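You operate a simulated robot arm through the tools that you are given. There is no shell and no other tool.

You run a simulated two-armed robot. Do the job below in one go: nothing can be reset, and whatever is moved stays where it is left.

## Task
Mix the streaky ink of cup No 1 in the paddle mixer at 75 %.
Fine: clamp the cup, lower the head, run it till no streaks show, hands clear of cup and shaft while it turns; switch off and raise the head. Set down upright: mixing cup one.
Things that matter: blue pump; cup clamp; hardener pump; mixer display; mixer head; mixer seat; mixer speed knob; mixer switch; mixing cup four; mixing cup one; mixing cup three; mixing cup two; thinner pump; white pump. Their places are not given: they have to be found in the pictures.

Only the result counts: the job must be done as asked and must still hold three seconds after the hand-in. Knocking over, shifting, dropping, spilling or breaking anything else fails it.

## Robot
Two 7-joint arms with two-finger parallel grippers on one trunk that stands fixed in place. Base frame: the origin is at the foot of the trunk, x ahead of it, y to its left, z up. Lengths are in mm, angles in rad, forces in N, time in s.
The left shoulder is at [71, 156, 1230], the right one opposite. Payload 3.91 kg a hand.
The TCP of each hand is the grasp point between the finger pads, 30 mm short of the fingertips. In the tool frame z runs along the fingers and y along their closing line. The gripper opens to 110 mm. The fingers are 20 mm wide and 10 mm thick; the gripper's body (48 by 112 mm) begins 55 mm behind the TCP.
Orientation is that of the tool frame in the base frame, as a unit quaternion [x, y, z, w]. With the fingers straight down and closing along the base's y, the tool's x points along the base's -x, its y along +y and its z along -z.

## Interface
- The arms move only by the tool play_rows. It takes "left_increments", "right_increments" or both (then of equal length, played together; a hand with none holds still); each is a list of rows, each a list of 7 numbers: the shift along the tool's x, y, z in units of 300 mm (1.0 is 300 mm), then the turn, a rotation vector about the tool's x, y, z in units of 120 degrees (1.0 is 120 degrees), then the opening, from 0 (shut) to 1 (fully open). In form: [[tx, ty, tz, ax, ay, az, fingers], ...]. A call has 1 to 20 rows; each row is the pose to reach, as a shift and turn from the pose commanded when the call began, along the tool's axes at that moment. A call with a number of a shift or a turn outside -1 to 1 is refused whole. Each row takes 0.2 s and may step no farther than 50 mm and 0.15 rad from the row before; otherwise, or with a gripper value out of range, the whole call is refused. A pose out of reach is approached as far as the arm can. The call stops where the force on the tool passes 40 N (or 10 N more than at its start, if that is more) or the arm is blocked; 0.2 s more then pass. Each finger travels about 108 mm/s and halts on what it meets, pressing with about 25 N; the grip force reading is that of the motor and also rises with nothing between the fingers. The clock runs only during rows and for 0.2 s after the last one: add rows that repeat a pose to give the fingers time. The reply holds the time, the measured pose of the TCP, the force on the tool along the base axes, the opening and the grip force, in the units named above and with some noise, with the torque about the TCP (base axes, N m) and any sound that the robot's microphone picked up.
- Cameras (640 x 400 px; columns grow to the right, rows downward): "scene" is now at [137.2, -13, 1490.6]; the picture's right is [-0.13, -0.99, 0.00], its down [-0.40, 0.05, -0.91] and it looks along [0.91, -0.12, -0.41] (base axes); focal length 214 px, centre (320, 200). "left" rides on the left gripper at [72, -17, -103] in its tool frame; the picture's right is [0.23, 0.97, 0.00], its down [-0.76, 0.18, -0.62] and it looks along [-0.61, 0.14, 0.78] (tool axes); focal length 222 px, centre (320, 200). "right" rides on the right gripper at [72, 17, -103] in its tool frame; the picture's right is [-0.23, 0.97, 0.00], its down [-0.76, -0.18, -0.62] and it looks along [-0.61, -0.14, 0.78] (tool axes); focal length 222 px, centre (320, 200).
- grab_frame(camera): a new picture of that camera. The clock stands still meanwhile.
- lift_body(by): slides the trunk up (or, below 0, down) by that many mm; the arms and the scene camera ride with it, the base frame stays. It gives what a move gives, with no picture.
- pan_tilt(pan, tilt): turns the head with the scene camera to pan (to the left, within 1.501 rad either way) and tilt (down, from -0.506 to 1.204), counted from straight ahead of the robot. It gives what a move gives.
- locate(camera, pixels): for up to 12 pixels [column, row] of the newest picture of that camera ("zoom" is the newest enlarged one), the place [x, y, z] in the base frame of the surface seen there, good to about 2 mm, but the place of the scene camera against the robot may be out by one fixed shift of up to 25 mm in any direction. The clock stands still meanwhile.
- close_up(camera, box): a new picture of the part [left, top, right, bottom] of that camera's present view, enlarged. The clock stands still meanwhile.
- finish_job(): hands the job in; it is judged then, once.

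Unless the task says otherwise, let go and move clear before handing in.

The tools are called as name(argument=value, ...) on one line, values as JSON. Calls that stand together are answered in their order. play_rows: Moves the arms, as the interface text tells. Its arguments: {"type":"object","properties":{"left_increments":{"type":"array"},"right_increments":{"type":"array"}},"required":[]} The other tools are called the same way: lift_body (by) slides the trunk up or down; pan_tilt (pan, tilt) turns the head that bears the scene camera; grab_frame (camera) takes a picture; locate (camera, pixels) gives the place of the surface under pixels of a picture; close_up (camera, box) takes an enlarged picture of a part of a camera's view; finish_job () hands the job in.

At the start:

```text
t: 0.0
left_ee_pos: [603.3, 216.6, 1522.9]
left_orientation: [0.0, 1.0, 0.001, 0.0]
left_ft_force: [0.2, 0.3, 0.1]
left_torque: [0.0, -0.01, -0.02]
left_gripper_width: 110.3
left_gripper_force: 0.1
right_ee_pos: [548.4, -332.2, 1481.9]
right_orientation: [0.001, 1.0, 0.0, 0.001]
right_ft_force: [0.2, -0.2, 0.6]
right_torque: [0.0, 0.01, -0.01]
right_gripper_width: 110.0
right_gripper_force: 0.0
trunk travel left (down, up): [-675.0, 265.0]
head pan, tilt: [-0.134, 0.419]
```

scene: 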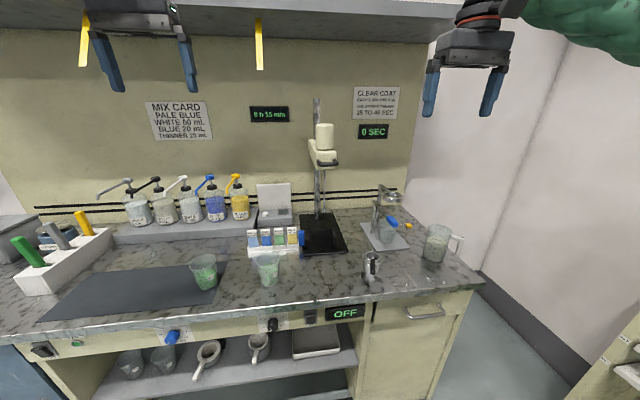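
right: 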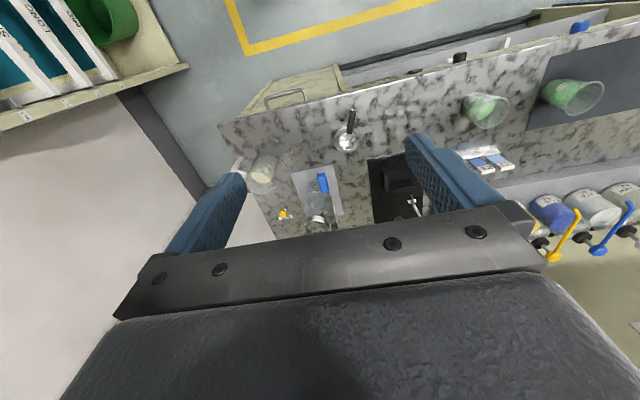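
left: 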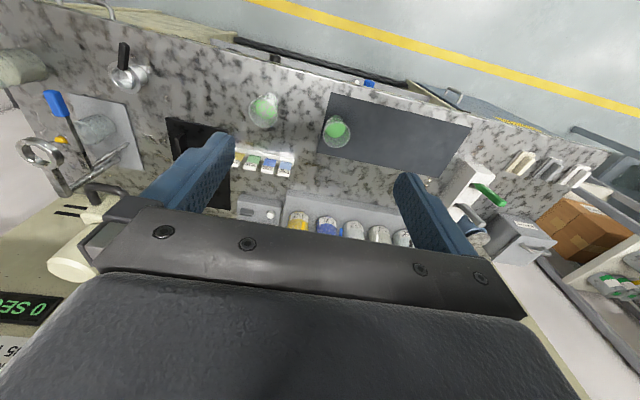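

The scene shows a bench with two green-inked cups (near 204,272 and 267,268), a stand mixer near (322,180), and a display reading OFF at (345,313). I'll look closer at each part before moving.

close_up(camera="scene", box=[240, 80, 440, 205])

close_up(camera="scene", box=[170, 210, 330, 310])

close_up(camera="scene", box=[290, 180, 480, 300])

close_up(camera="scene", box=[30, 290, 390, 400])

```text
3.20 times, centred on (340, 142) of scene
```

zoom: 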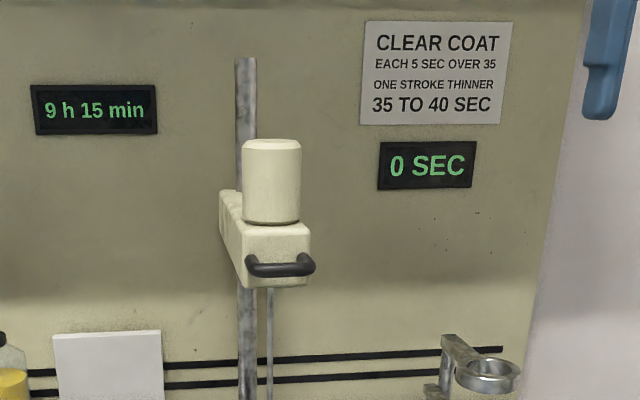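

```text
4.00 times, centred on (250, 260) of scene
```

zoom: 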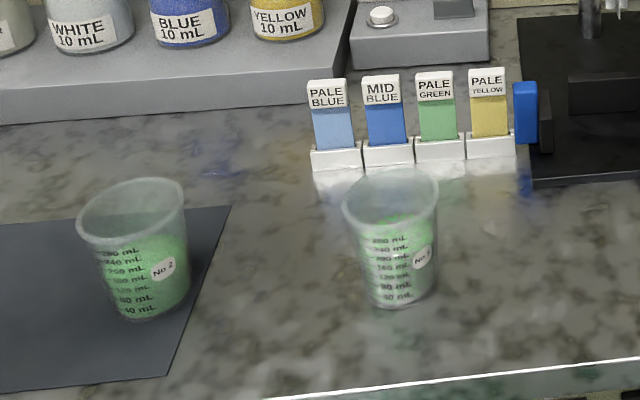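

```text
3.33 times, centred on (385, 240) of scene
```

zoom: 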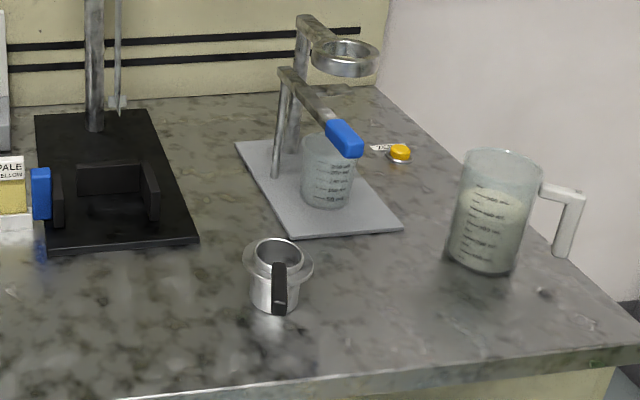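

```text
1.78 times, centred on (210, 345) of scene
```

zoom: 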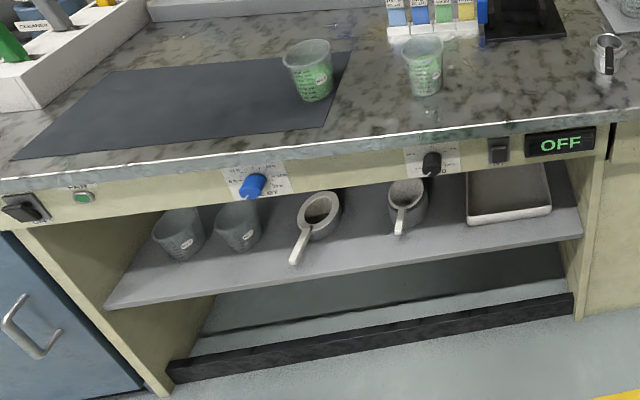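

Cup No 1 is the one at (267,268). The mixer stands at (322,230) with a blue-handled clamp at its left side. Now I'll inspect the front panel controls, which seem to be at (272,325), (310,316) and (345,313).

close_up(camera="scene", box=[240, 295, 380, 345])

close_up(camera="scene", box=[20, 315, 220, 375])

close_up(camera="scene", box=[285, 190, 365, 260])

close_up(camera="scene", box=[80, 170, 310, 250])

```text
4.57 times, centred on (310, 320) of scene
```

zoom: 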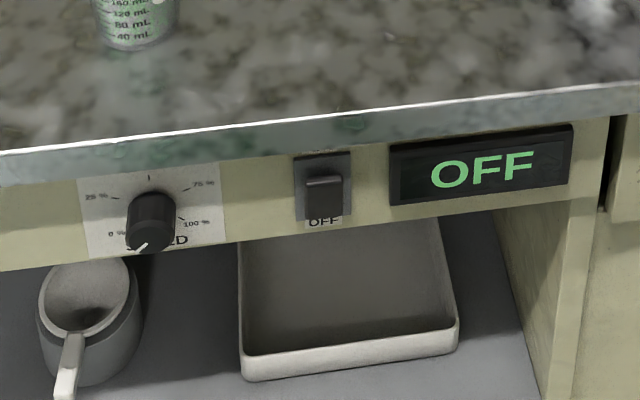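

```text
3.20 times, centred on (120, 345) of scene
```

zoom: 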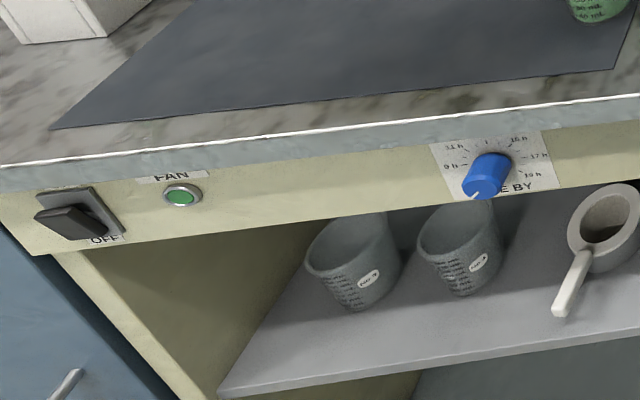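

```text
5.71 times, centred on (325, 225) of scene
```

zoom: 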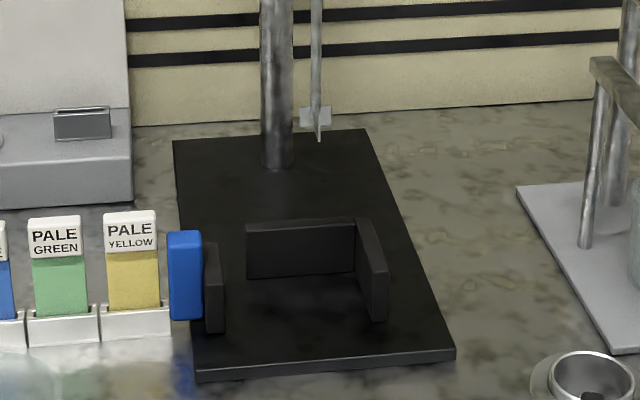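

```text
2.78 times, centred on (195, 210) of scene
```

zoom: 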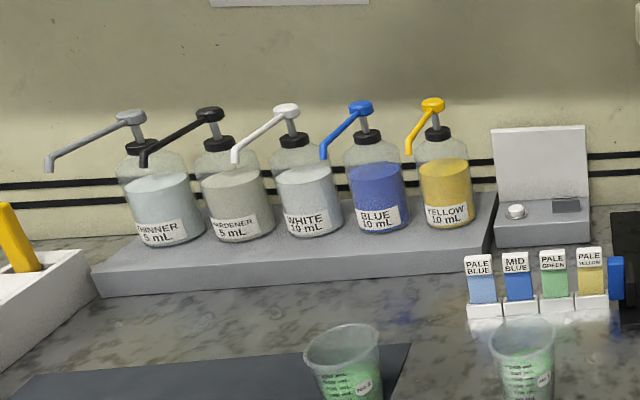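

The controls are clear: speed knob pointing at 0 %, rocker switch and the OFF display. The clamp is a sliding jaw with a blue grip to the left of the seat. I'll measure points in the scene picture and with the hand cameras to calibrate the scene shift.

close_up(camera="scene", box=[285, 190, 365, 260])

locate(camera="zoom", pixels=[[184, 240], [184, 290], [213, 250], [215, 300], [300, 250], [375, 260], [365, 225], [385, 310], [455, 352], [198, 378], [318, 138], [290, 300]])

close_up(camera="left", box=[90, 60, 370, 235])

close_up(camera="right", box=[240, 80, 520, 255])

```text
5.71 times, centred on (325, 225) of scene
```

zoom: 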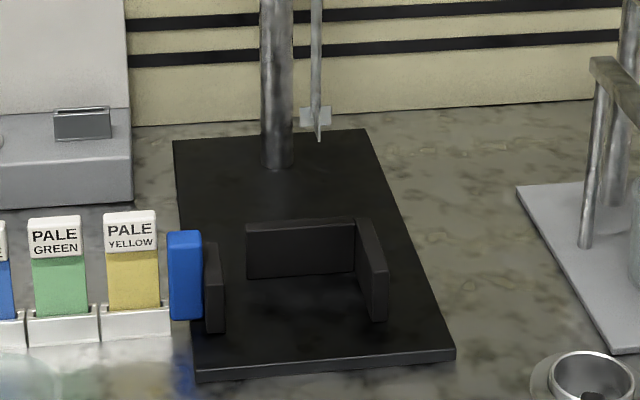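

```text
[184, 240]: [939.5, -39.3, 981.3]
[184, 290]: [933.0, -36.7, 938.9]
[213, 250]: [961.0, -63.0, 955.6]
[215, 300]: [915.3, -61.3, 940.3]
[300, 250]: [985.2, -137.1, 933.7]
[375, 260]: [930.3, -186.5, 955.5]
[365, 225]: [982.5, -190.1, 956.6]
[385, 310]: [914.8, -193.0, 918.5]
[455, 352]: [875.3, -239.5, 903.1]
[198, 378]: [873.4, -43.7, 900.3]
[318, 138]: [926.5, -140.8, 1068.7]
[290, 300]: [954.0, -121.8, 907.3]
```

```text
2.29 times, centred on (230, 148) of left
```

zoom: 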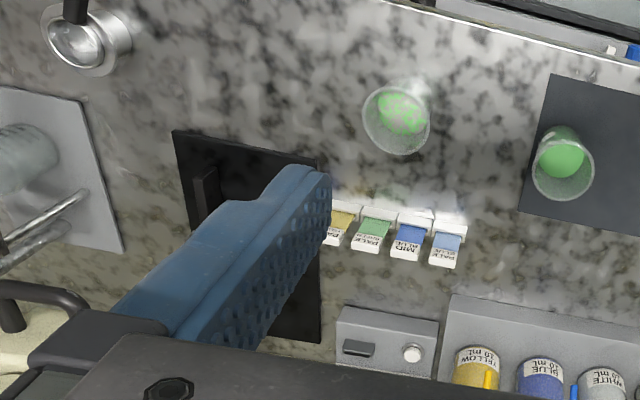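

```text
2.29 times, centred on (380, 168) of right
```

zoom: 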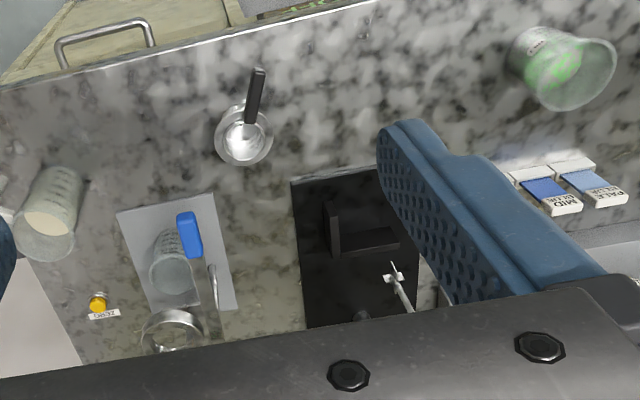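

The right-hand picture shows the plate's front-right corner at (293,181) of the zoom and the paddle at (393,275). I'll locate these to find the scene camera shift.

locate(camera="zoom", pixels=[[294, 183], [328, 205], [336, 252], [397, 238], [395, 277], [245, 140], [190, 235], [60, 200], [345, 225], [306, 325], [118, 214], [206, 195]])

locate(camera="scene", pixels=[[345, 251], [267, 257], [255, 258], [279, 258], [267, 283], [204, 258], [272, 327], [310, 316], [344, 313], [329, 163], [322, 135], [392, 223]])

```text
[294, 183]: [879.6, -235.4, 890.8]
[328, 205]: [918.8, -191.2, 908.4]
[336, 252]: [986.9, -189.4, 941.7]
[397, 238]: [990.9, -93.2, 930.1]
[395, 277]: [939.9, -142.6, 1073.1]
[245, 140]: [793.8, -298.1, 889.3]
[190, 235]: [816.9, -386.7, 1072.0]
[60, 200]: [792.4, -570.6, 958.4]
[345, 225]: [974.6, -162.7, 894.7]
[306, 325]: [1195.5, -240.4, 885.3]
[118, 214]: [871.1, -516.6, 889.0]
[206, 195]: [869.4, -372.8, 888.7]
```

```text
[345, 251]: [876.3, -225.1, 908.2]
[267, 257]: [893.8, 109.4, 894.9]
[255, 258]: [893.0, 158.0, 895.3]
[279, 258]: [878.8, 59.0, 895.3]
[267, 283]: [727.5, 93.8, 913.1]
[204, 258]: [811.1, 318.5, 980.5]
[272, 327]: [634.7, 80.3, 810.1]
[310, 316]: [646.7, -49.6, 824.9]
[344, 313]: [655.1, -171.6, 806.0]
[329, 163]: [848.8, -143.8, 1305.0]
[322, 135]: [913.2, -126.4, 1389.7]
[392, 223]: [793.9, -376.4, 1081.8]
```

Comparing the plate corner: scene [875,-240,903] against hand camera [880,-235,891], so the scene camera reads about 5 mm short in x and about 12 mm high. Next I'll get cup positions from the left hand camera.

close_up(camera="left", box=[220, 70, 380, 170])

close_up(camera="right", box=[430, 60, 640, 190])

```text
4.00 times, centred on (300, 120) of left
```

zoom: 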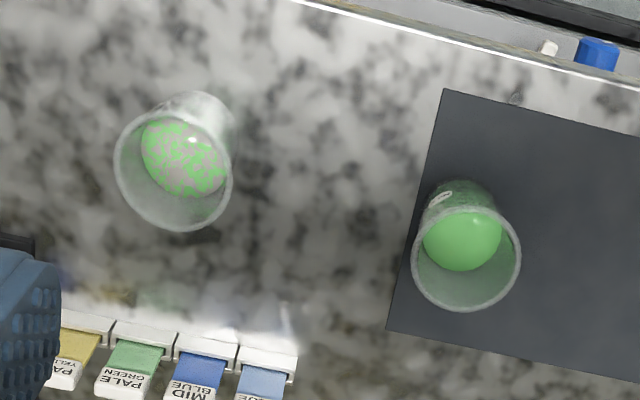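

```text
3.05 times, centred on (535, 125) of right
```

zoom: 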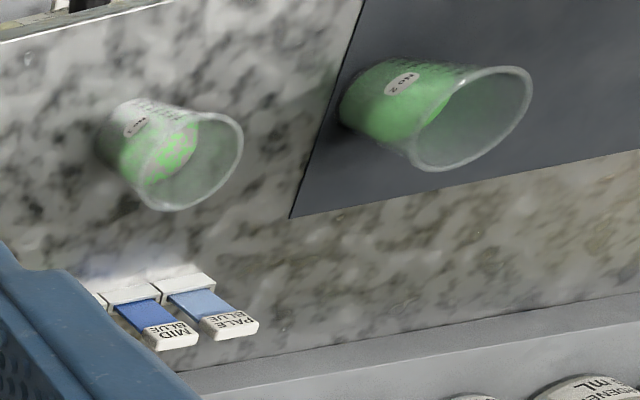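

Cup No 1 shows a streaked surface, while No 2 is evenly green. I'll locate the rim and fill of No 1 in the left picture.

close_up(camera="left", box=[220, 70, 380, 170])

locate(camera="zoom", pixels=[[116, 165], [231, 160], [180, 230], [200, 120], [185, 155], [150, 205], [225, 110], [130, 130], [205, 215], [60, 260], [260, 60], [75, 345]])

```text
4.00 times, centred on (300, 120) of left
```

zoom: 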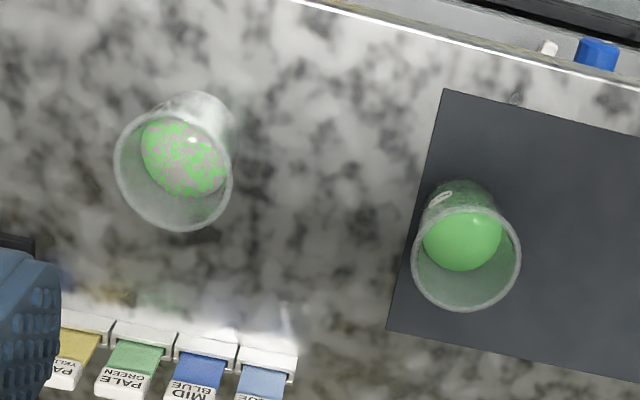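

```text
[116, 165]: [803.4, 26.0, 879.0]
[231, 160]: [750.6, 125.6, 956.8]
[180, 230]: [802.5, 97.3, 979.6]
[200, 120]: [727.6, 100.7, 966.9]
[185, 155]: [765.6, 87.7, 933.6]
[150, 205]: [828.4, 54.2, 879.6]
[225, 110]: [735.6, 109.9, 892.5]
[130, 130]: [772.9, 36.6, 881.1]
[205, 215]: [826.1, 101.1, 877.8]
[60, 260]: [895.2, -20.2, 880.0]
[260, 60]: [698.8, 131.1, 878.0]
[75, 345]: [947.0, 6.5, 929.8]
```

Table top is at z≈880 by the hand camera; cup No 1 centre is near (763, 87), its ink at z≈934 and its rim near z≈978. I'll bring the right hand over in front of the mixer to see the seat and clamp from above.

play_rows(right_increments=[[-0.044, 0.096, 0.087, 0, 0, 0, 1], [-0.088, 0.192, 0.173, 0, 0, 0, 1], [-0.132, 0.288, 0.26, 0, 0, 0, 1], [-0.175, 0.385, 0.347, 0, 0, 0, 1], [-0.219, 0.481, 0.434, 0, 0, 0, 1], [-0.263, 0.577, 0.52, 0, 0, 0, 1], [-0.307, 0.673, 0.607, 0, 0, 0, 1]])

grab_frame(camera="right")

grab_frame(camera="scene")

```text
t: 1.6
left_ee_pos: [604.9, 216.7, 1521.1]
left_orientation: [0.001, 1.0, -0.001, -0.001]
left_ft_force: [0.2, -0.2, 0.3]
left_torque: [-0.02, 0.0, -0.03]
left_gripper_width: 110.0
left_gripper_force: 0.1
right_ee_pos: [641.8, -130.8, 1296.7]
right_orientation: [0.002, 1.0, 0.0, -0.001]
right_ft_force: [0.1, -0.1, 0.7]
right_torque: [-0.04, 0.0, -0.03]
right_gripper_width: 109.9
right_gripper_force: 0.0
trunk travel left (down, up): [-675.0, 265.0]
head pan, tilt: [-0.134, 0.419]
```

```text
taken
```

right: 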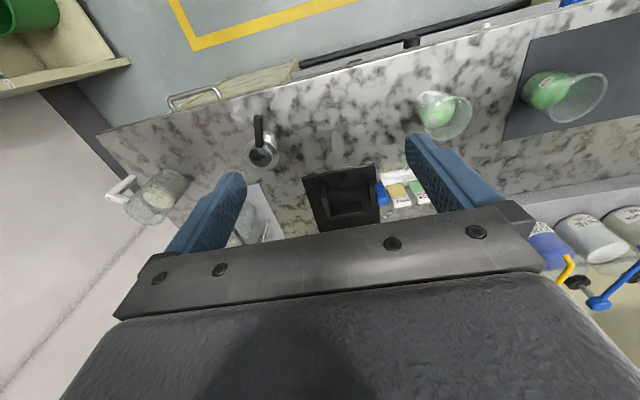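

```text
taken
```

scene: 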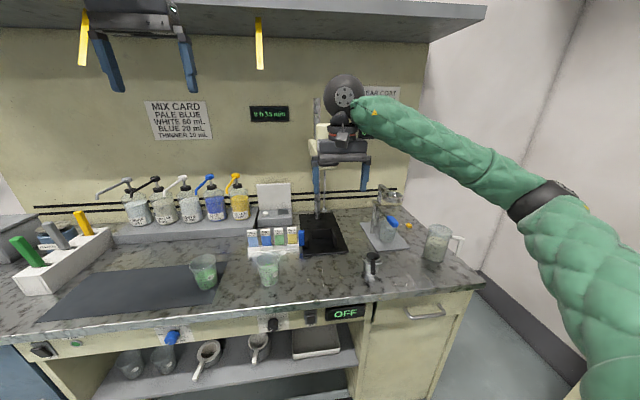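

close_up(camera="right", box=[285, 140, 445, 240])

locate(camera="zoom", pixels=[[72, 145], [370, 110], [150, 200], [175, 285], [330, 270], [375, 180], [400, 175], [410, 230], [250, 240], [345, 190], [155, 245], [340, 250]])

```text
4.00 times, centred on (365, 190) of right
```

zoom: 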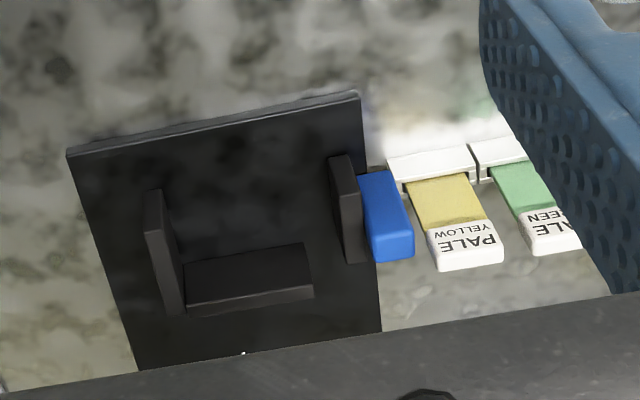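

```text
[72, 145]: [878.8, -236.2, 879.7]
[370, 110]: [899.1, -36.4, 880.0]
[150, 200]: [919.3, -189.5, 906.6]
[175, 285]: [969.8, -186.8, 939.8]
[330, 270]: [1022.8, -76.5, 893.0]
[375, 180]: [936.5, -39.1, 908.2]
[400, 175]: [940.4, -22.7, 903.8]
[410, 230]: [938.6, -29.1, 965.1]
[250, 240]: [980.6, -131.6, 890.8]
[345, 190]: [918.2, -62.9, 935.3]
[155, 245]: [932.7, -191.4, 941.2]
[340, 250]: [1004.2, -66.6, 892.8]
```

The seat shows a right wall at y≈-190 (top z≈941), back wall near x≈985, and the sliding left jaw at y≈-65 with the blue grip at (385,195) of the frame. I'll zoom further for precise faces.

close_up(camera="right", box=[312, 172, 392, 222])

locate(camera="zoom", pixels=[[85, 150], [95, 195], [110, 220], [130, 210], [200, 215], [260, 215], [230, 185], [245, 225], [435, 150], [420, 100], [465, 140], [500, 150]])

```text
8.00 times, centred on (352, 197) of right
```

zoom: 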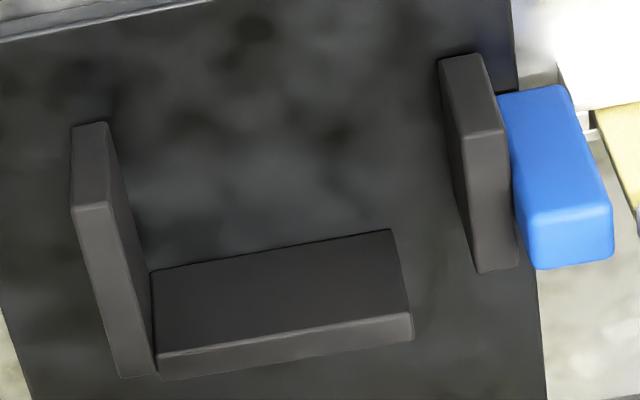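

```text
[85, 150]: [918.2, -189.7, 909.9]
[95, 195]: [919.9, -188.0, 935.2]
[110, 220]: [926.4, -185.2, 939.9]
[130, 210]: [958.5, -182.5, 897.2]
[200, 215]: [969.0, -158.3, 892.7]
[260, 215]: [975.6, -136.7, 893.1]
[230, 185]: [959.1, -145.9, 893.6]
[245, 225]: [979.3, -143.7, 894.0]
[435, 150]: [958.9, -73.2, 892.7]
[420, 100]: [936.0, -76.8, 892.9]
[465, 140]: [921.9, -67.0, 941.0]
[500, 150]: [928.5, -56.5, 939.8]
```

locate(camera="zoom", pixels=[[105, 215], [147, 350], [170, 365], [400, 328], [280, 320], [280, 275], [466, 150], [482, 262], [442, 70], [535, 225], [605, 220], [543, 258]])

locate(camera="zoom", pixels=[[606, 250], [520, 130], [560, 110], [555, 95], [505, 105], [512, 262], [500, 135], [140, 372], [78, 130], [120, 370], [300, 340], [540, 160]])

```text
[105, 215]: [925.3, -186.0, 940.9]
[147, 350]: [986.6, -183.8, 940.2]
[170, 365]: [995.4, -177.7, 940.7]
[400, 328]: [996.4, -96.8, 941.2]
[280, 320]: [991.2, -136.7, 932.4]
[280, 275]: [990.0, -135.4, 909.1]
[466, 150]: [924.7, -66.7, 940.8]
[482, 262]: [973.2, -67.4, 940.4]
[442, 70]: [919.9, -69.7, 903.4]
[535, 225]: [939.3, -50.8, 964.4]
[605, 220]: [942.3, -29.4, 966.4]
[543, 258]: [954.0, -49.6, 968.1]
```

```text
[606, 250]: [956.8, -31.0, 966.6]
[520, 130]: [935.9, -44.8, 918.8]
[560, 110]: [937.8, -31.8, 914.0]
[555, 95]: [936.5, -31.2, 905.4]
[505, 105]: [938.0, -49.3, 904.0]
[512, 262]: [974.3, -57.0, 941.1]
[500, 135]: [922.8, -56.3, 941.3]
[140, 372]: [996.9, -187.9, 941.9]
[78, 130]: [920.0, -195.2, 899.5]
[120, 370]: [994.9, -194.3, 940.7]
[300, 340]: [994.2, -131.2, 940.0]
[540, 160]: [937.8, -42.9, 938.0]
```

The seat geometry is now clear: right wall inner face y≈-184, back wall face x≈990, jaw inner face y≈-67, blue grip x 937–957, y -52…-28, top z≈967, plate top z≈892. I'll tilt the right hand 60° forward and lower it, both to prepare for the side grasp and to view the paddle.

play_rows(right_increments=[[0.0175, 0, 0.061, 0, -0.0625, 0, 1], [0.035, 0, 0.1225, 0, -0.125, 0, 1], [0.0525, 0, 0.184, 0, -0.1875, 0, 1], [0.07, 0, 0.245, 0, -0.25, 0, 1], [0.0875, 0, 0.306, 0, -0.3125, 0, 1], [0.105, 0, 0.3675, 0, -0.375, 0, 1], [0.1225, 0, 0.429, 0, -0.4375, 0, 1], [0.14, 0, 0.49, 0, -0.5, 0, 1]])

grab_frame(camera="right")

grab_frame(camera="scene")

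```text
t: 3.4
left_ee_pos: [603.4, 216.4, 1523.7]
left_orientation: [0.001, 1.0, 0.0, 0.0]
left_ft_force: [0.0, 0.8, -0.4]
left_torque: [-0.01, -0.03, 0.04]
left_gripper_width: 110.1
left_gripper_force: 0.1
right_ee_pos: [613.2, -124.5, 1153.5]
right_orientation: [-0.001, 0.866, 0.001, 0.5]
right_ft_force: [0.0, -0.1, 0.1]
right_torque: [0.0, 0.03, 0.0]
right_gripper_width: 109.7
right_gripper_force: 0.0
right hand out of reach, approached as far as the arm can: row 8
trunk travel left (down, up): [-675.0, 265.0]
head pan, tilt: [-0.134, 0.419]
```

```text
taken
```

right: 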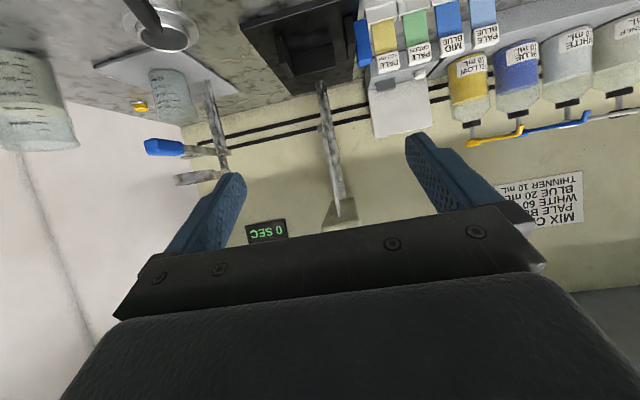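

```text
taken
```

scene: 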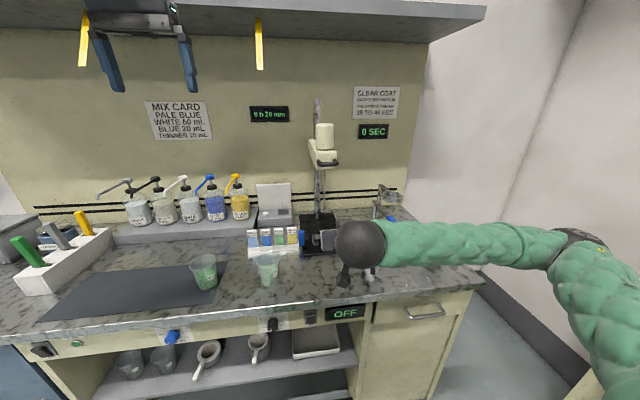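

The mixer column and paddle are visible upside-down near (325,100)–(345,210). I'll zoom in to measure the paddle and shaft axis.

close_up(camera="right", box=[240, 20, 400, 120])

close_up(camera="scene", box=[285, 90, 365, 260])

```text
4.00 times, centred on (320, 70) of right
```

zoom: 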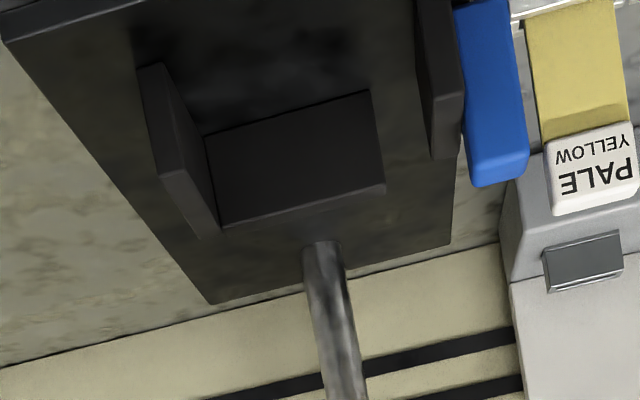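

```text
2.35 times, centred on (325, 175) of scene
```

zoom: 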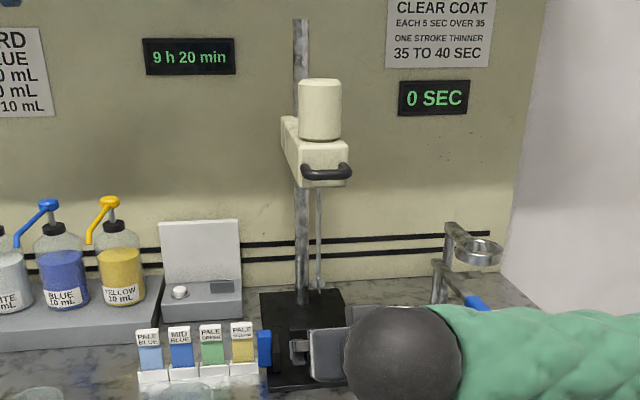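

close_up(camera="right", box=[270, 110, 400, 240])

locate(camera="zoom", pixels=[[300, 200], [320, 330], [330, 380], [270, 60], [340, 250], [310, 100], [250, 300], [380, 330]])

```text
3.08 times, centred on (335, 175) of right
```

zoom: 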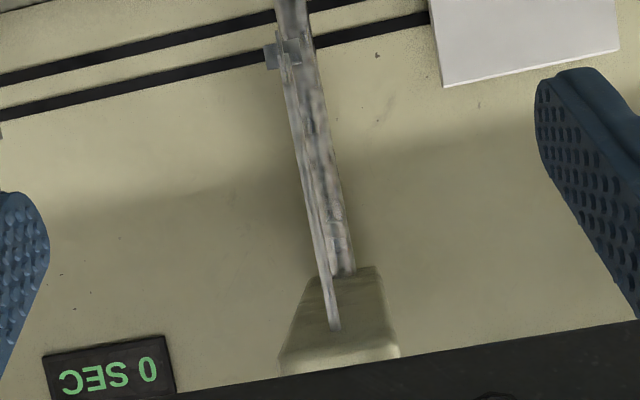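

```text
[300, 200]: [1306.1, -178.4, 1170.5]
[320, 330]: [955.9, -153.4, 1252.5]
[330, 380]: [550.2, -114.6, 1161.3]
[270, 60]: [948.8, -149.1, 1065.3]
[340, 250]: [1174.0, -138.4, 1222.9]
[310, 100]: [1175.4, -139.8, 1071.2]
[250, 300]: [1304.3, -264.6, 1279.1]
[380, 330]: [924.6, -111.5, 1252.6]
```

locate(camera="zoom", pixels=[[288, 65], [297, 120], [305, 165], [311, 205], [319, 250], [328, 300], [296, 50], [284, 45], [268, 55], [333, 325], [300, 345], [390, 350]])

```text
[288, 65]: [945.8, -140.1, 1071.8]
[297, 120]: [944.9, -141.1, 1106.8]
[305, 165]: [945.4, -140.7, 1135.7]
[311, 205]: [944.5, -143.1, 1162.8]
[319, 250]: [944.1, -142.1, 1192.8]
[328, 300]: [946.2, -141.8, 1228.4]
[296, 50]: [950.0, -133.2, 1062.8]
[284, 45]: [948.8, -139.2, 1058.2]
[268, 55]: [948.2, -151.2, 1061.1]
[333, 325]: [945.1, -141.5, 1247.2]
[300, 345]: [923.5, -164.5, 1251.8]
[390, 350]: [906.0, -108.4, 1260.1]
```

The shaft axis comes out at about (950, -142), paddle tip z≈1055, head underside z≈1252. Now I'll carry the right hand sideways to a spot in front of and above cup No 1 (about 762, 87).

play_rows(right_increments=[[0.023, 0.117, 0.063, 0, 0, 0, 1], [0.047, 0.234, 0.126, 0, 0, 0, 1], [0.07, 0.351, 0.189, 0, 0, 0, 1], [0.093, 0.469, 0.251, 0, 0, 0, 1], [0.117, 0.586, 0.314, 0, 0, 0, 1], [0.14, 0.703, 0.377, 0, 0, 0, 1]])

grab_frame(camera="right")

grab_frame(camera="scene")

grab_frame(camera="left")

```text
t: 4.8
left_ee_pos: [604.0, 217.1, 1523.7]
left_orientation: [0.0, 1.0, -0.001, -0.002]
left_ft_force: [0.4, 0.7, 0.0]
left_torque: [0.0, 0.0, 0.04]
left_gripper_width: 110.2
left_gripper_force: 0.1
right_ee_pos: [690.1, 85.2, 1061.7]
right_orientation: [0.0, 0.867, -0.001, 0.499]
right_ft_force: [0.8, 0.0, -0.3]
right_torque: [-0.01, -0.02, 0.0]
right_gripper_width: 109.9
right_gripper_force: 0.0
trunk travel left (down, up): [-675.0, 265.0]
head pan, tilt: [-0.134, 0.419]
```

```text
taken
```

right: 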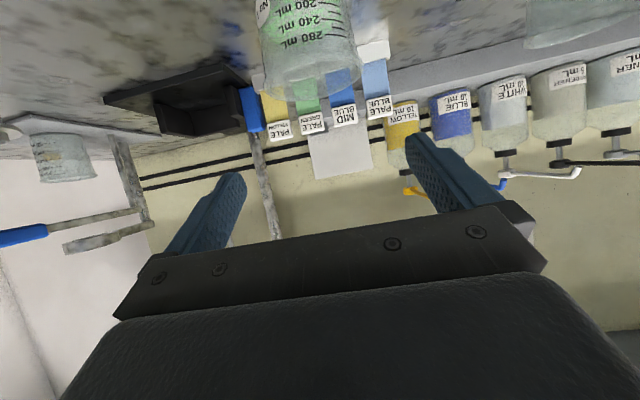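

```text
taken
```

scene: 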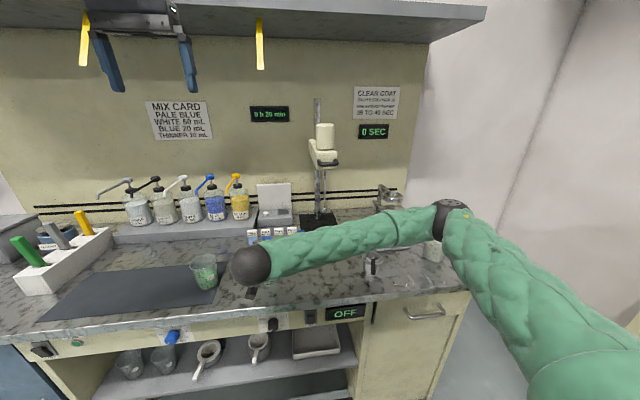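

```text
taken
```

left: 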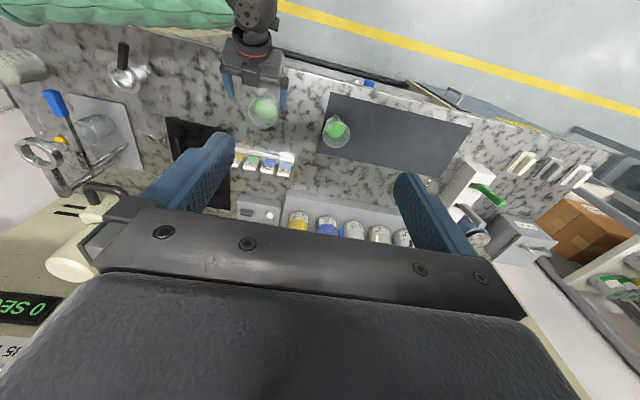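

The right hand is in front of and above cup No 1 (left view: gripper at (255,70), cup rim at (263,110)). I'll zoom to check y alignment.

close_up(camera="left", box=[190, 50, 350, 150])

close_up(camera="right", box=[220, 0, 420, 125])

locate(camera="zoom", pixels=[[141, 250], [160, 305], [290, 320], [430, 270], [448, 230], [300, 150], [125, 20], [420, 60], [300, 300]])

```text
4.00 times, centred on (270, 100) of left
```

zoom: 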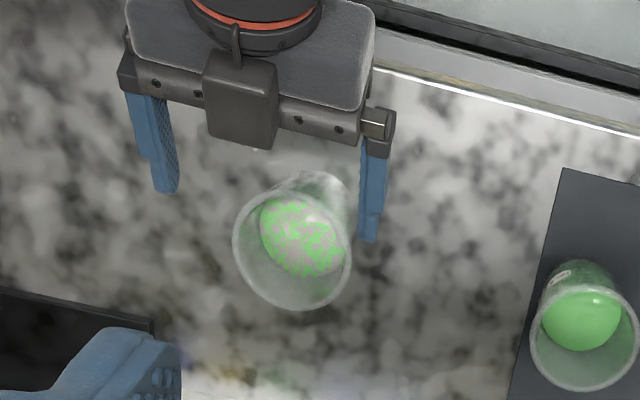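

```text
3.20 times, centred on (320, 62) of right
```

zoom: 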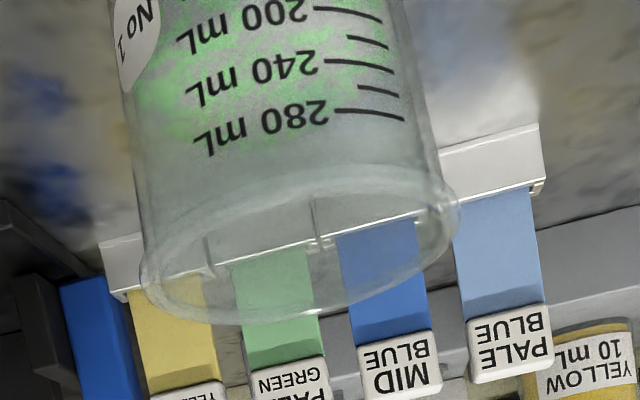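

```text
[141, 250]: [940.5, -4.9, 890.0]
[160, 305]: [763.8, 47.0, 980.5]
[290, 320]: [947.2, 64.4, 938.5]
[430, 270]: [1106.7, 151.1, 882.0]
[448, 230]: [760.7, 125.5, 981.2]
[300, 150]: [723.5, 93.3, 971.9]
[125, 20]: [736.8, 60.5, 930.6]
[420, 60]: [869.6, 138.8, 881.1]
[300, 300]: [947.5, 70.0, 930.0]
```

Rim extremes at y≈47 and 126 put cup No 1's centre at (762, 86.5), rim z≈981. I'll slide in to TCP (757, 86.5, 965) with the fingers straddling it.

play_rows(right_increments=[[0.033, 0.001, 0.071, 0, 0, 0, 1], [0.067, 0.002, 0.142, 0, 0, 0, 1], [0.1, 0.003, 0.213, 0, 0, 0, 1], [0.133, 0.004, 0.284, 0, 0, 0, 1], [0.167, 0.004, 0.355, 0, 0, 0, 1], [0.167, 0.004, 0.355, 0, 0, 0, 1]])

grab_frame(camera="right")

close_up(camera="left", box=[190, 50, 350, 150])

```text
t: 6.2
left_ee_pos: [602.7, 216.1, 1523.4]
left_orientation: [0.0, 1.0, 0.0, -0.001]
left_ft_force: [-0.6, -0.7, -0.6]
left_torque: [0.03, -0.02, -0.02]
left_gripper_width: 110.0
left_gripper_force: 0.0
right_ee_pos: [757.1, 85.3, 964.1]
right_orientation: [0.001, 0.866, -0.001, 0.5]
right_ft_force: [-0.9, -0.7, -0.5]
right_torque: [0.0, -0.04, 0.04]
right_gripper_width: 110.0
right_gripper_force: 0.0
trunk travel left (down, up): [-675.0, 265.0]
head pan, tilt: [-0.134, 0.419]
```

```text
taken
```

right: 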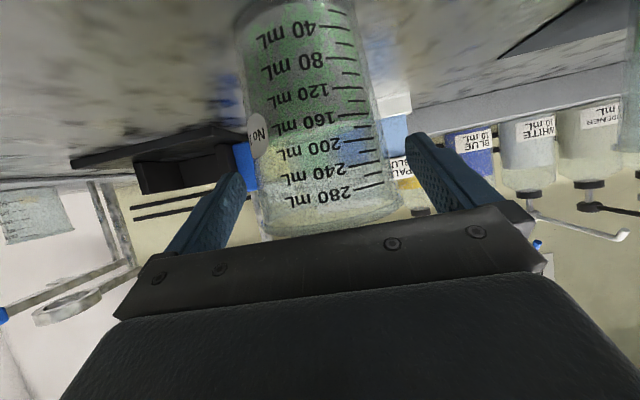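

```text
4.00 times, centred on (270, 100) of left
```

zoom: 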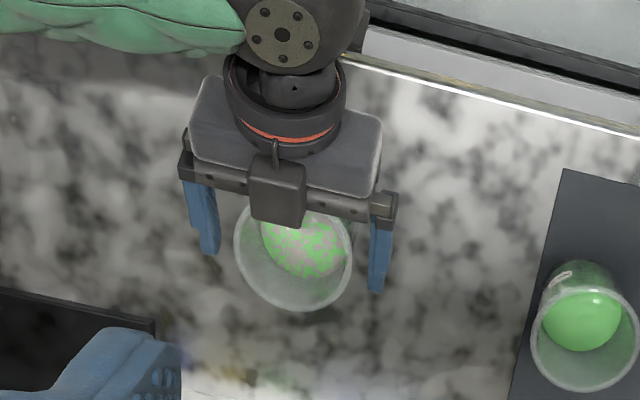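

The cup sits centred between the open fingers. Closing the gripper now.

play_rows(right_increments=[[0, 0, 0, 0, 0, 0, 0.8], [0, 0, 0, 0, 0, 0, 0.68], [0, 0, 0, 0, 0, 0, 0.62], [0, 0, 0, 0, 0, 0, 0.62]])

close_up(camera="left", box=[190, 50, 350, 150])

```text
t: 7.2
left_ee_pos: [603.9, 215.9, 1523.5]
left_orientation: [0.001, 1.0, 0.0, 0.0]
left_ft_force: [-0.2, 0.6, -0.3]
left_torque: [-0.01, 0.0, 0.0]
left_gripper_width: 110.0
left_gripper_force: 0.0
right_ee_pos: [758.7, 84.6, 963.6]
right_orientation: [0.0, 0.866, 0.0, 0.5]
right_ft_force: [-0.9, 0.2, 0.5]
right_torque: [-0.08, -0.01, -0.02]
right_gripper_width: 82.1
right_gripper_force: 24.7
trunk travel left (down, up): [-675.0, 265.0]
head pan, tilt: [-0.134, 0.419]
```

```text
4.00 times, centred on (270, 100) of left
```

zoom: 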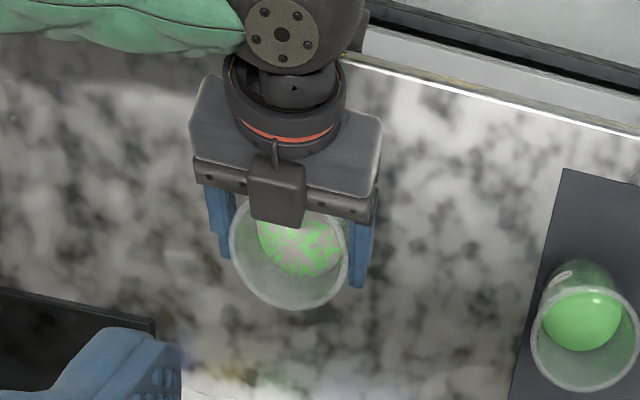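

Grip holds at 82 mm width. Lifting gently by 40 mm.

play_rows(right_increments=[[-0.0087, 0, -0.005, 0, 0, 0, 0.62], [-0.026, 0, -0.015, 0, 0, 0, 0.62], [-0.052, 0, -0.03, 0, 0, 0, 0.62], [-0.078, 0, -0.045, 0, 0, 0, 0.62], [-0.1, 0, -0.058, 0, 0, 0, 0.62], [-0.1155, 0, -0.0667, 0, 0, 0, 0.62]])

grab_frame(camera="right")

close_up(camera="left", box=[190, 50, 350, 150])

```text
t: 8.6
left_ee_pos: [604.9, 215.7, 1523.5]
left_orientation: [0.0, 1.0, 0.0, 0.0]
left_ft_force: [0.0, -0.4, 0.8]
left_torque: [0.04, -0.02, 0.0]
left_gripper_width: 110.3
left_gripper_force: 0.1
right_ee_pos: [759.4, 86.8, 1002.5]
right_orientation: [0.0, 0.866, 0.0, 0.5]
right_ft_force: [1.2, -0.6, -1.8]
right_torque: [0.0, 0.02, 0.0]
right_gripper_width: 82.2
right_gripper_force: 24.9
trunk travel left (down, up): [-675.0, 265.0]
head pan, tilt: [-0.134, 0.419]
```

```text
taken
```

right: 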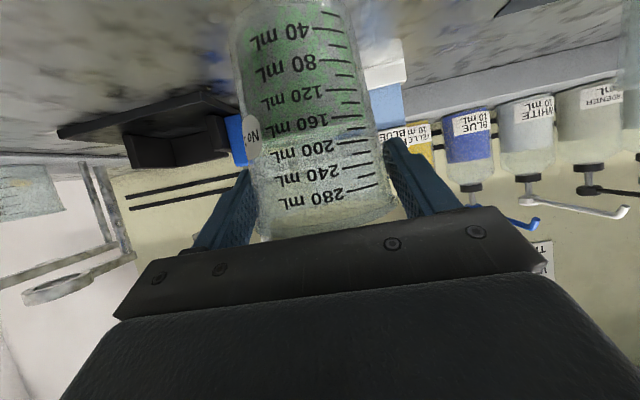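

```text
4.00 times, centred on (270, 100) of left
```

zoom: 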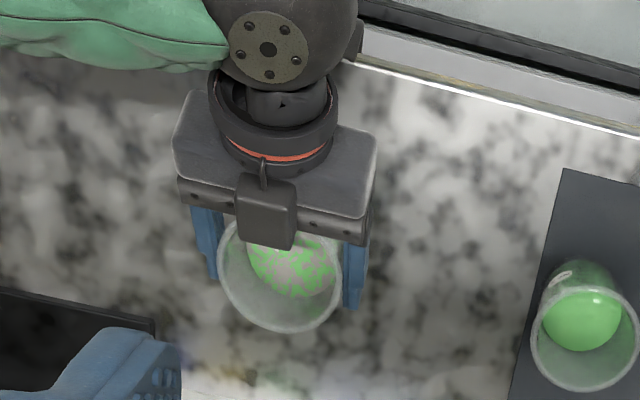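

The cup is up and level at bottom z≈920. Moving it smoothly across to in front of the seat at (800, -141.5).

play_rows(right_increments=[[-0.0014, -0.0152, 0.0024, 0, 0, 0, 0.62], [-0.0048, -0.0532, 0.0083, 0, 0, 0, 0.62], [-0.0102, -0.114, 0.0177, 0, 0, 0, 0.62], [-0.017, -0.19, 0.0295, 0, 0, 0, 0.62], [-0.0245, -0.2736, 0.0425, 0, 0, 0, 0.62], [-0.0326, -0.3648, 0.0566, 0, 0, 0, 0.62], [-0.0408, -0.456, 0.0708, 0, 0, 0, 0.62], [-0.0483, -0.5396, 0.0838, 0, 0, 0, 0.62], [-0.0551, -0.6156, 0.0956, 0, 0, 0, 0.62], [-0.0612, -0.684, 0.1062, 0, 0, 0, 0.62], [-0.0653, -0.7296, 0.1133, 0, 0, 0, 0.62], [-0.068, -0.76, 0.118, 0, 0, 0, 0.62], [-0.068, -0.76, 0.118, 0, 0, 0, 0.62]])

grab_frame(camera="right")

grab_frame(camera="scene")

grab_frame(camera="left")

```text
t: 11.4
left_ee_pos: [603.1, 216.2, 1523.9]
left_orientation: [0.001, 1.0, 0.001, 0.0]
left_ft_force: [-0.1, -0.2, -0.2]
left_torque: [-0.02, 0.01, 0.01]
left_gripper_width: 109.8
left_gripper_force: 0.0
right_ee_pos: [798.9, -142.8, 1002.9]
right_orientation: [0.0, 0.867, 0.0, 0.499]
right_ft_force: [1.1, 0.0, -2.2]
right_torque: [-0.01, 0.0, 0.01]
right_gripper_width: 82.1
right_gripper_force: 24.5
trunk travel left (down, up): [-675.0, 265.0]
head pan, tilt: [-0.134, 0.419]
```

```text
taken
```

right: 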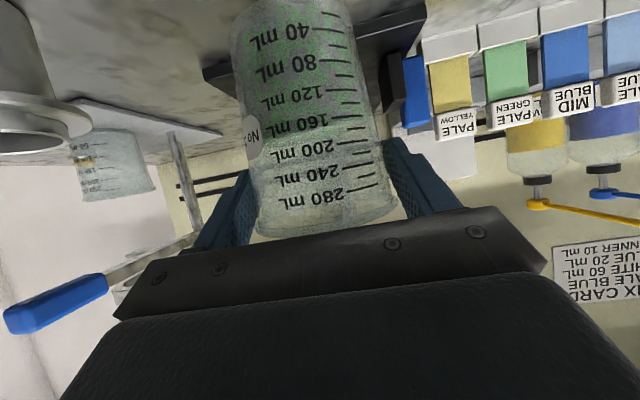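

```text
taken
```

scene: 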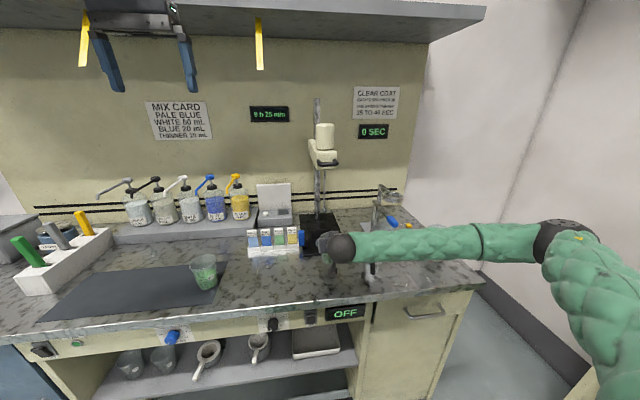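

```text
taken
```

left: 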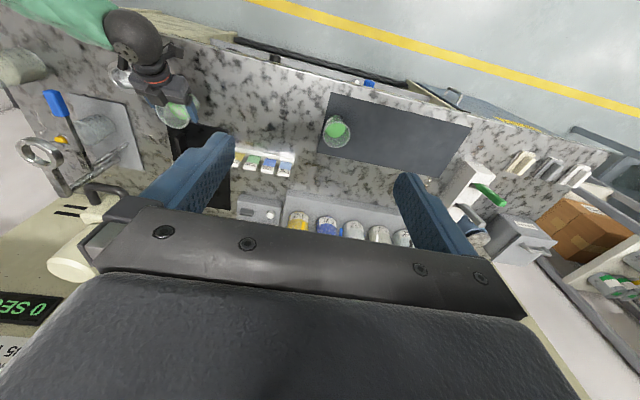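

The cup is in front of the seat, level. I'll lower it to about 7 mm above plate height and enter the seat, stopping short at x≈908 to check clearances.

play_rows(right_increments=[[0.029, 0, 0.0167, 0, 0, 0, 0.62], [0.0577, 0, 0.0333, 0, 0, 0, 0.62], [0.048, 0, 0.0501, 0, 0, 0, 0.62], [0.0261, 0.0005, 0.0879, 0, 0, 0, 0.62], [-0.0078, 0.001, 0.1468, 0, 0, 0, 0.62], [-0.0467, 0.0017, 0.214, 0, 0, 0, 0.62], [-0.0855, 0.0024, 0.2813, 0, 0, 0, 0.62], [-0.11, 0.003, 0.324, 0, 0, 0, 0.62], [-0.1219, 0.003, 0.3443, 0, 0, 0, 0.62], [-0.1219, 0.003, 0.3443, 0, 0, 0, 0.62]])

grab_frame(camera="right")

close_up(camera="left", box=[110, 60, 270, 160])

close_up(camera="scene", box=[280, 190, 400, 265])

```text
t: 13.6
left_ee_pos: [604.1, 216.7, 1522.9]
left_orientation: [0.0, 1.0, 0.0, 0.0]
left_ft_force: [0.5, 0.4, -0.1]
left_torque: [-0.01, 0.0, 0.03]
left_gripper_width: 109.8
left_gripper_force: 0.0
right_ee_pos: [905.7, -142.6, 982.3]
right_orientation: [0.001, 0.867, 0.0, 0.499]
right_ft_force: [0.1, 0.1, -2.1]
right_torque: [-0.01, 0.05, 0.0]
right_gripper_width: 82.3
right_gripper_force: 25.0
trunk travel left (down, up): [-675.0, 265.0]
head pan, tilt: [-0.134, 0.419]
```

```text
taken
```

right: 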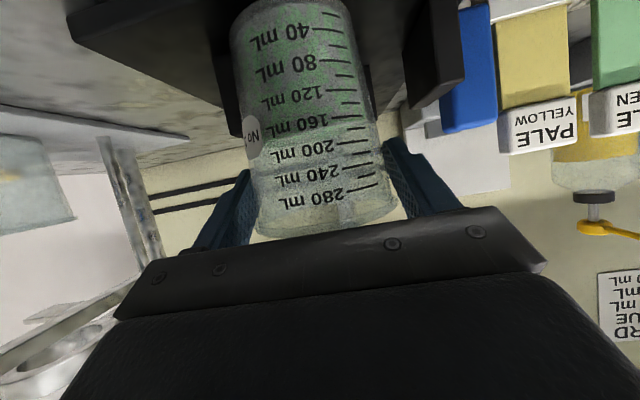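

```text
4.00 times, centred on (190, 110) of left
```

zoom: 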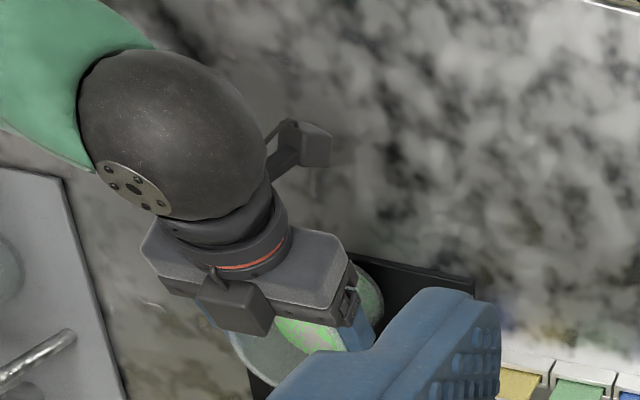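

```text
5.33 times, centred on (340, 228) of scene
```

zoom: 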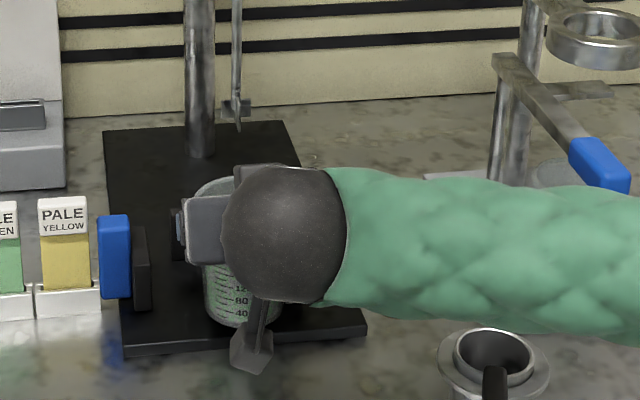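

Path is clear; cup rim at z≈999 is well under the paddle tip. Moving forward to put the cup centre under the shaft.

play_rows(right_increments=[[-0.013, 0, 0.0225, 0, 0, 0, 0.62], [-0.032, 0, 0.056, 0, 0, 0, 0.62], [-0.052, 0, 0.09, 0, 0, 0, 0.62], [-0.0647, 0, 0.112, 0, 0, 0, 0.62], [-0.0647, 0, 0.112, 0, 0, 0, 0.62]])

grab_frame(camera="right")

close_up(camera="scene", box=[280, 190, 400, 265])

```text
t: 14.8
left_ee_pos: [602.7, 217.0, 1523.2]
left_orientation: [-0.001, 1.0, 0.0, 0.0]
left_ft_force: [0.0, 0.6, -0.1]
left_torque: [-0.02, -0.01, 0.0]
left_gripper_width: 110.0
left_gripper_force: 0.0
right_ee_pos: [943.7, -141.1, 984.6]
right_orientation: [0.001, 0.866, -0.001, 0.5]
right_ft_force: [0.1, -0.4, -3.3]
right_torque: [-0.05, 0.0, 0.04]
right_gripper_width: 82.1
right_gripper_force: 25.1
trunk travel left (down, up): [-675.0, 265.0]
head pan, tilt: [-0.134, 0.419]
```

```text
taken
```

right: 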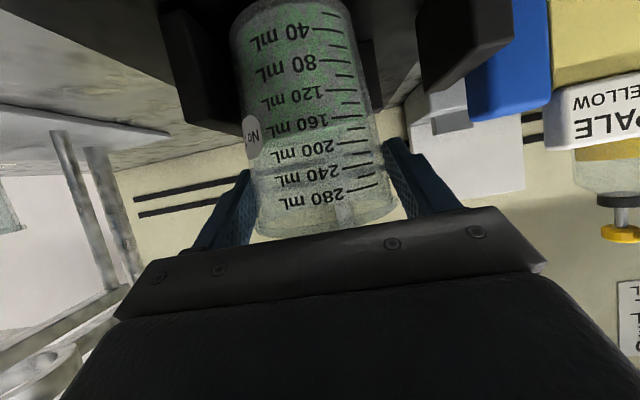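

```text
5.33 times, centred on (340, 228) of scene
```

zoom: 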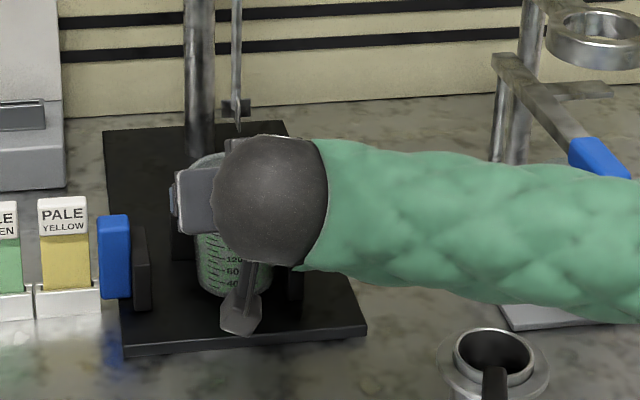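

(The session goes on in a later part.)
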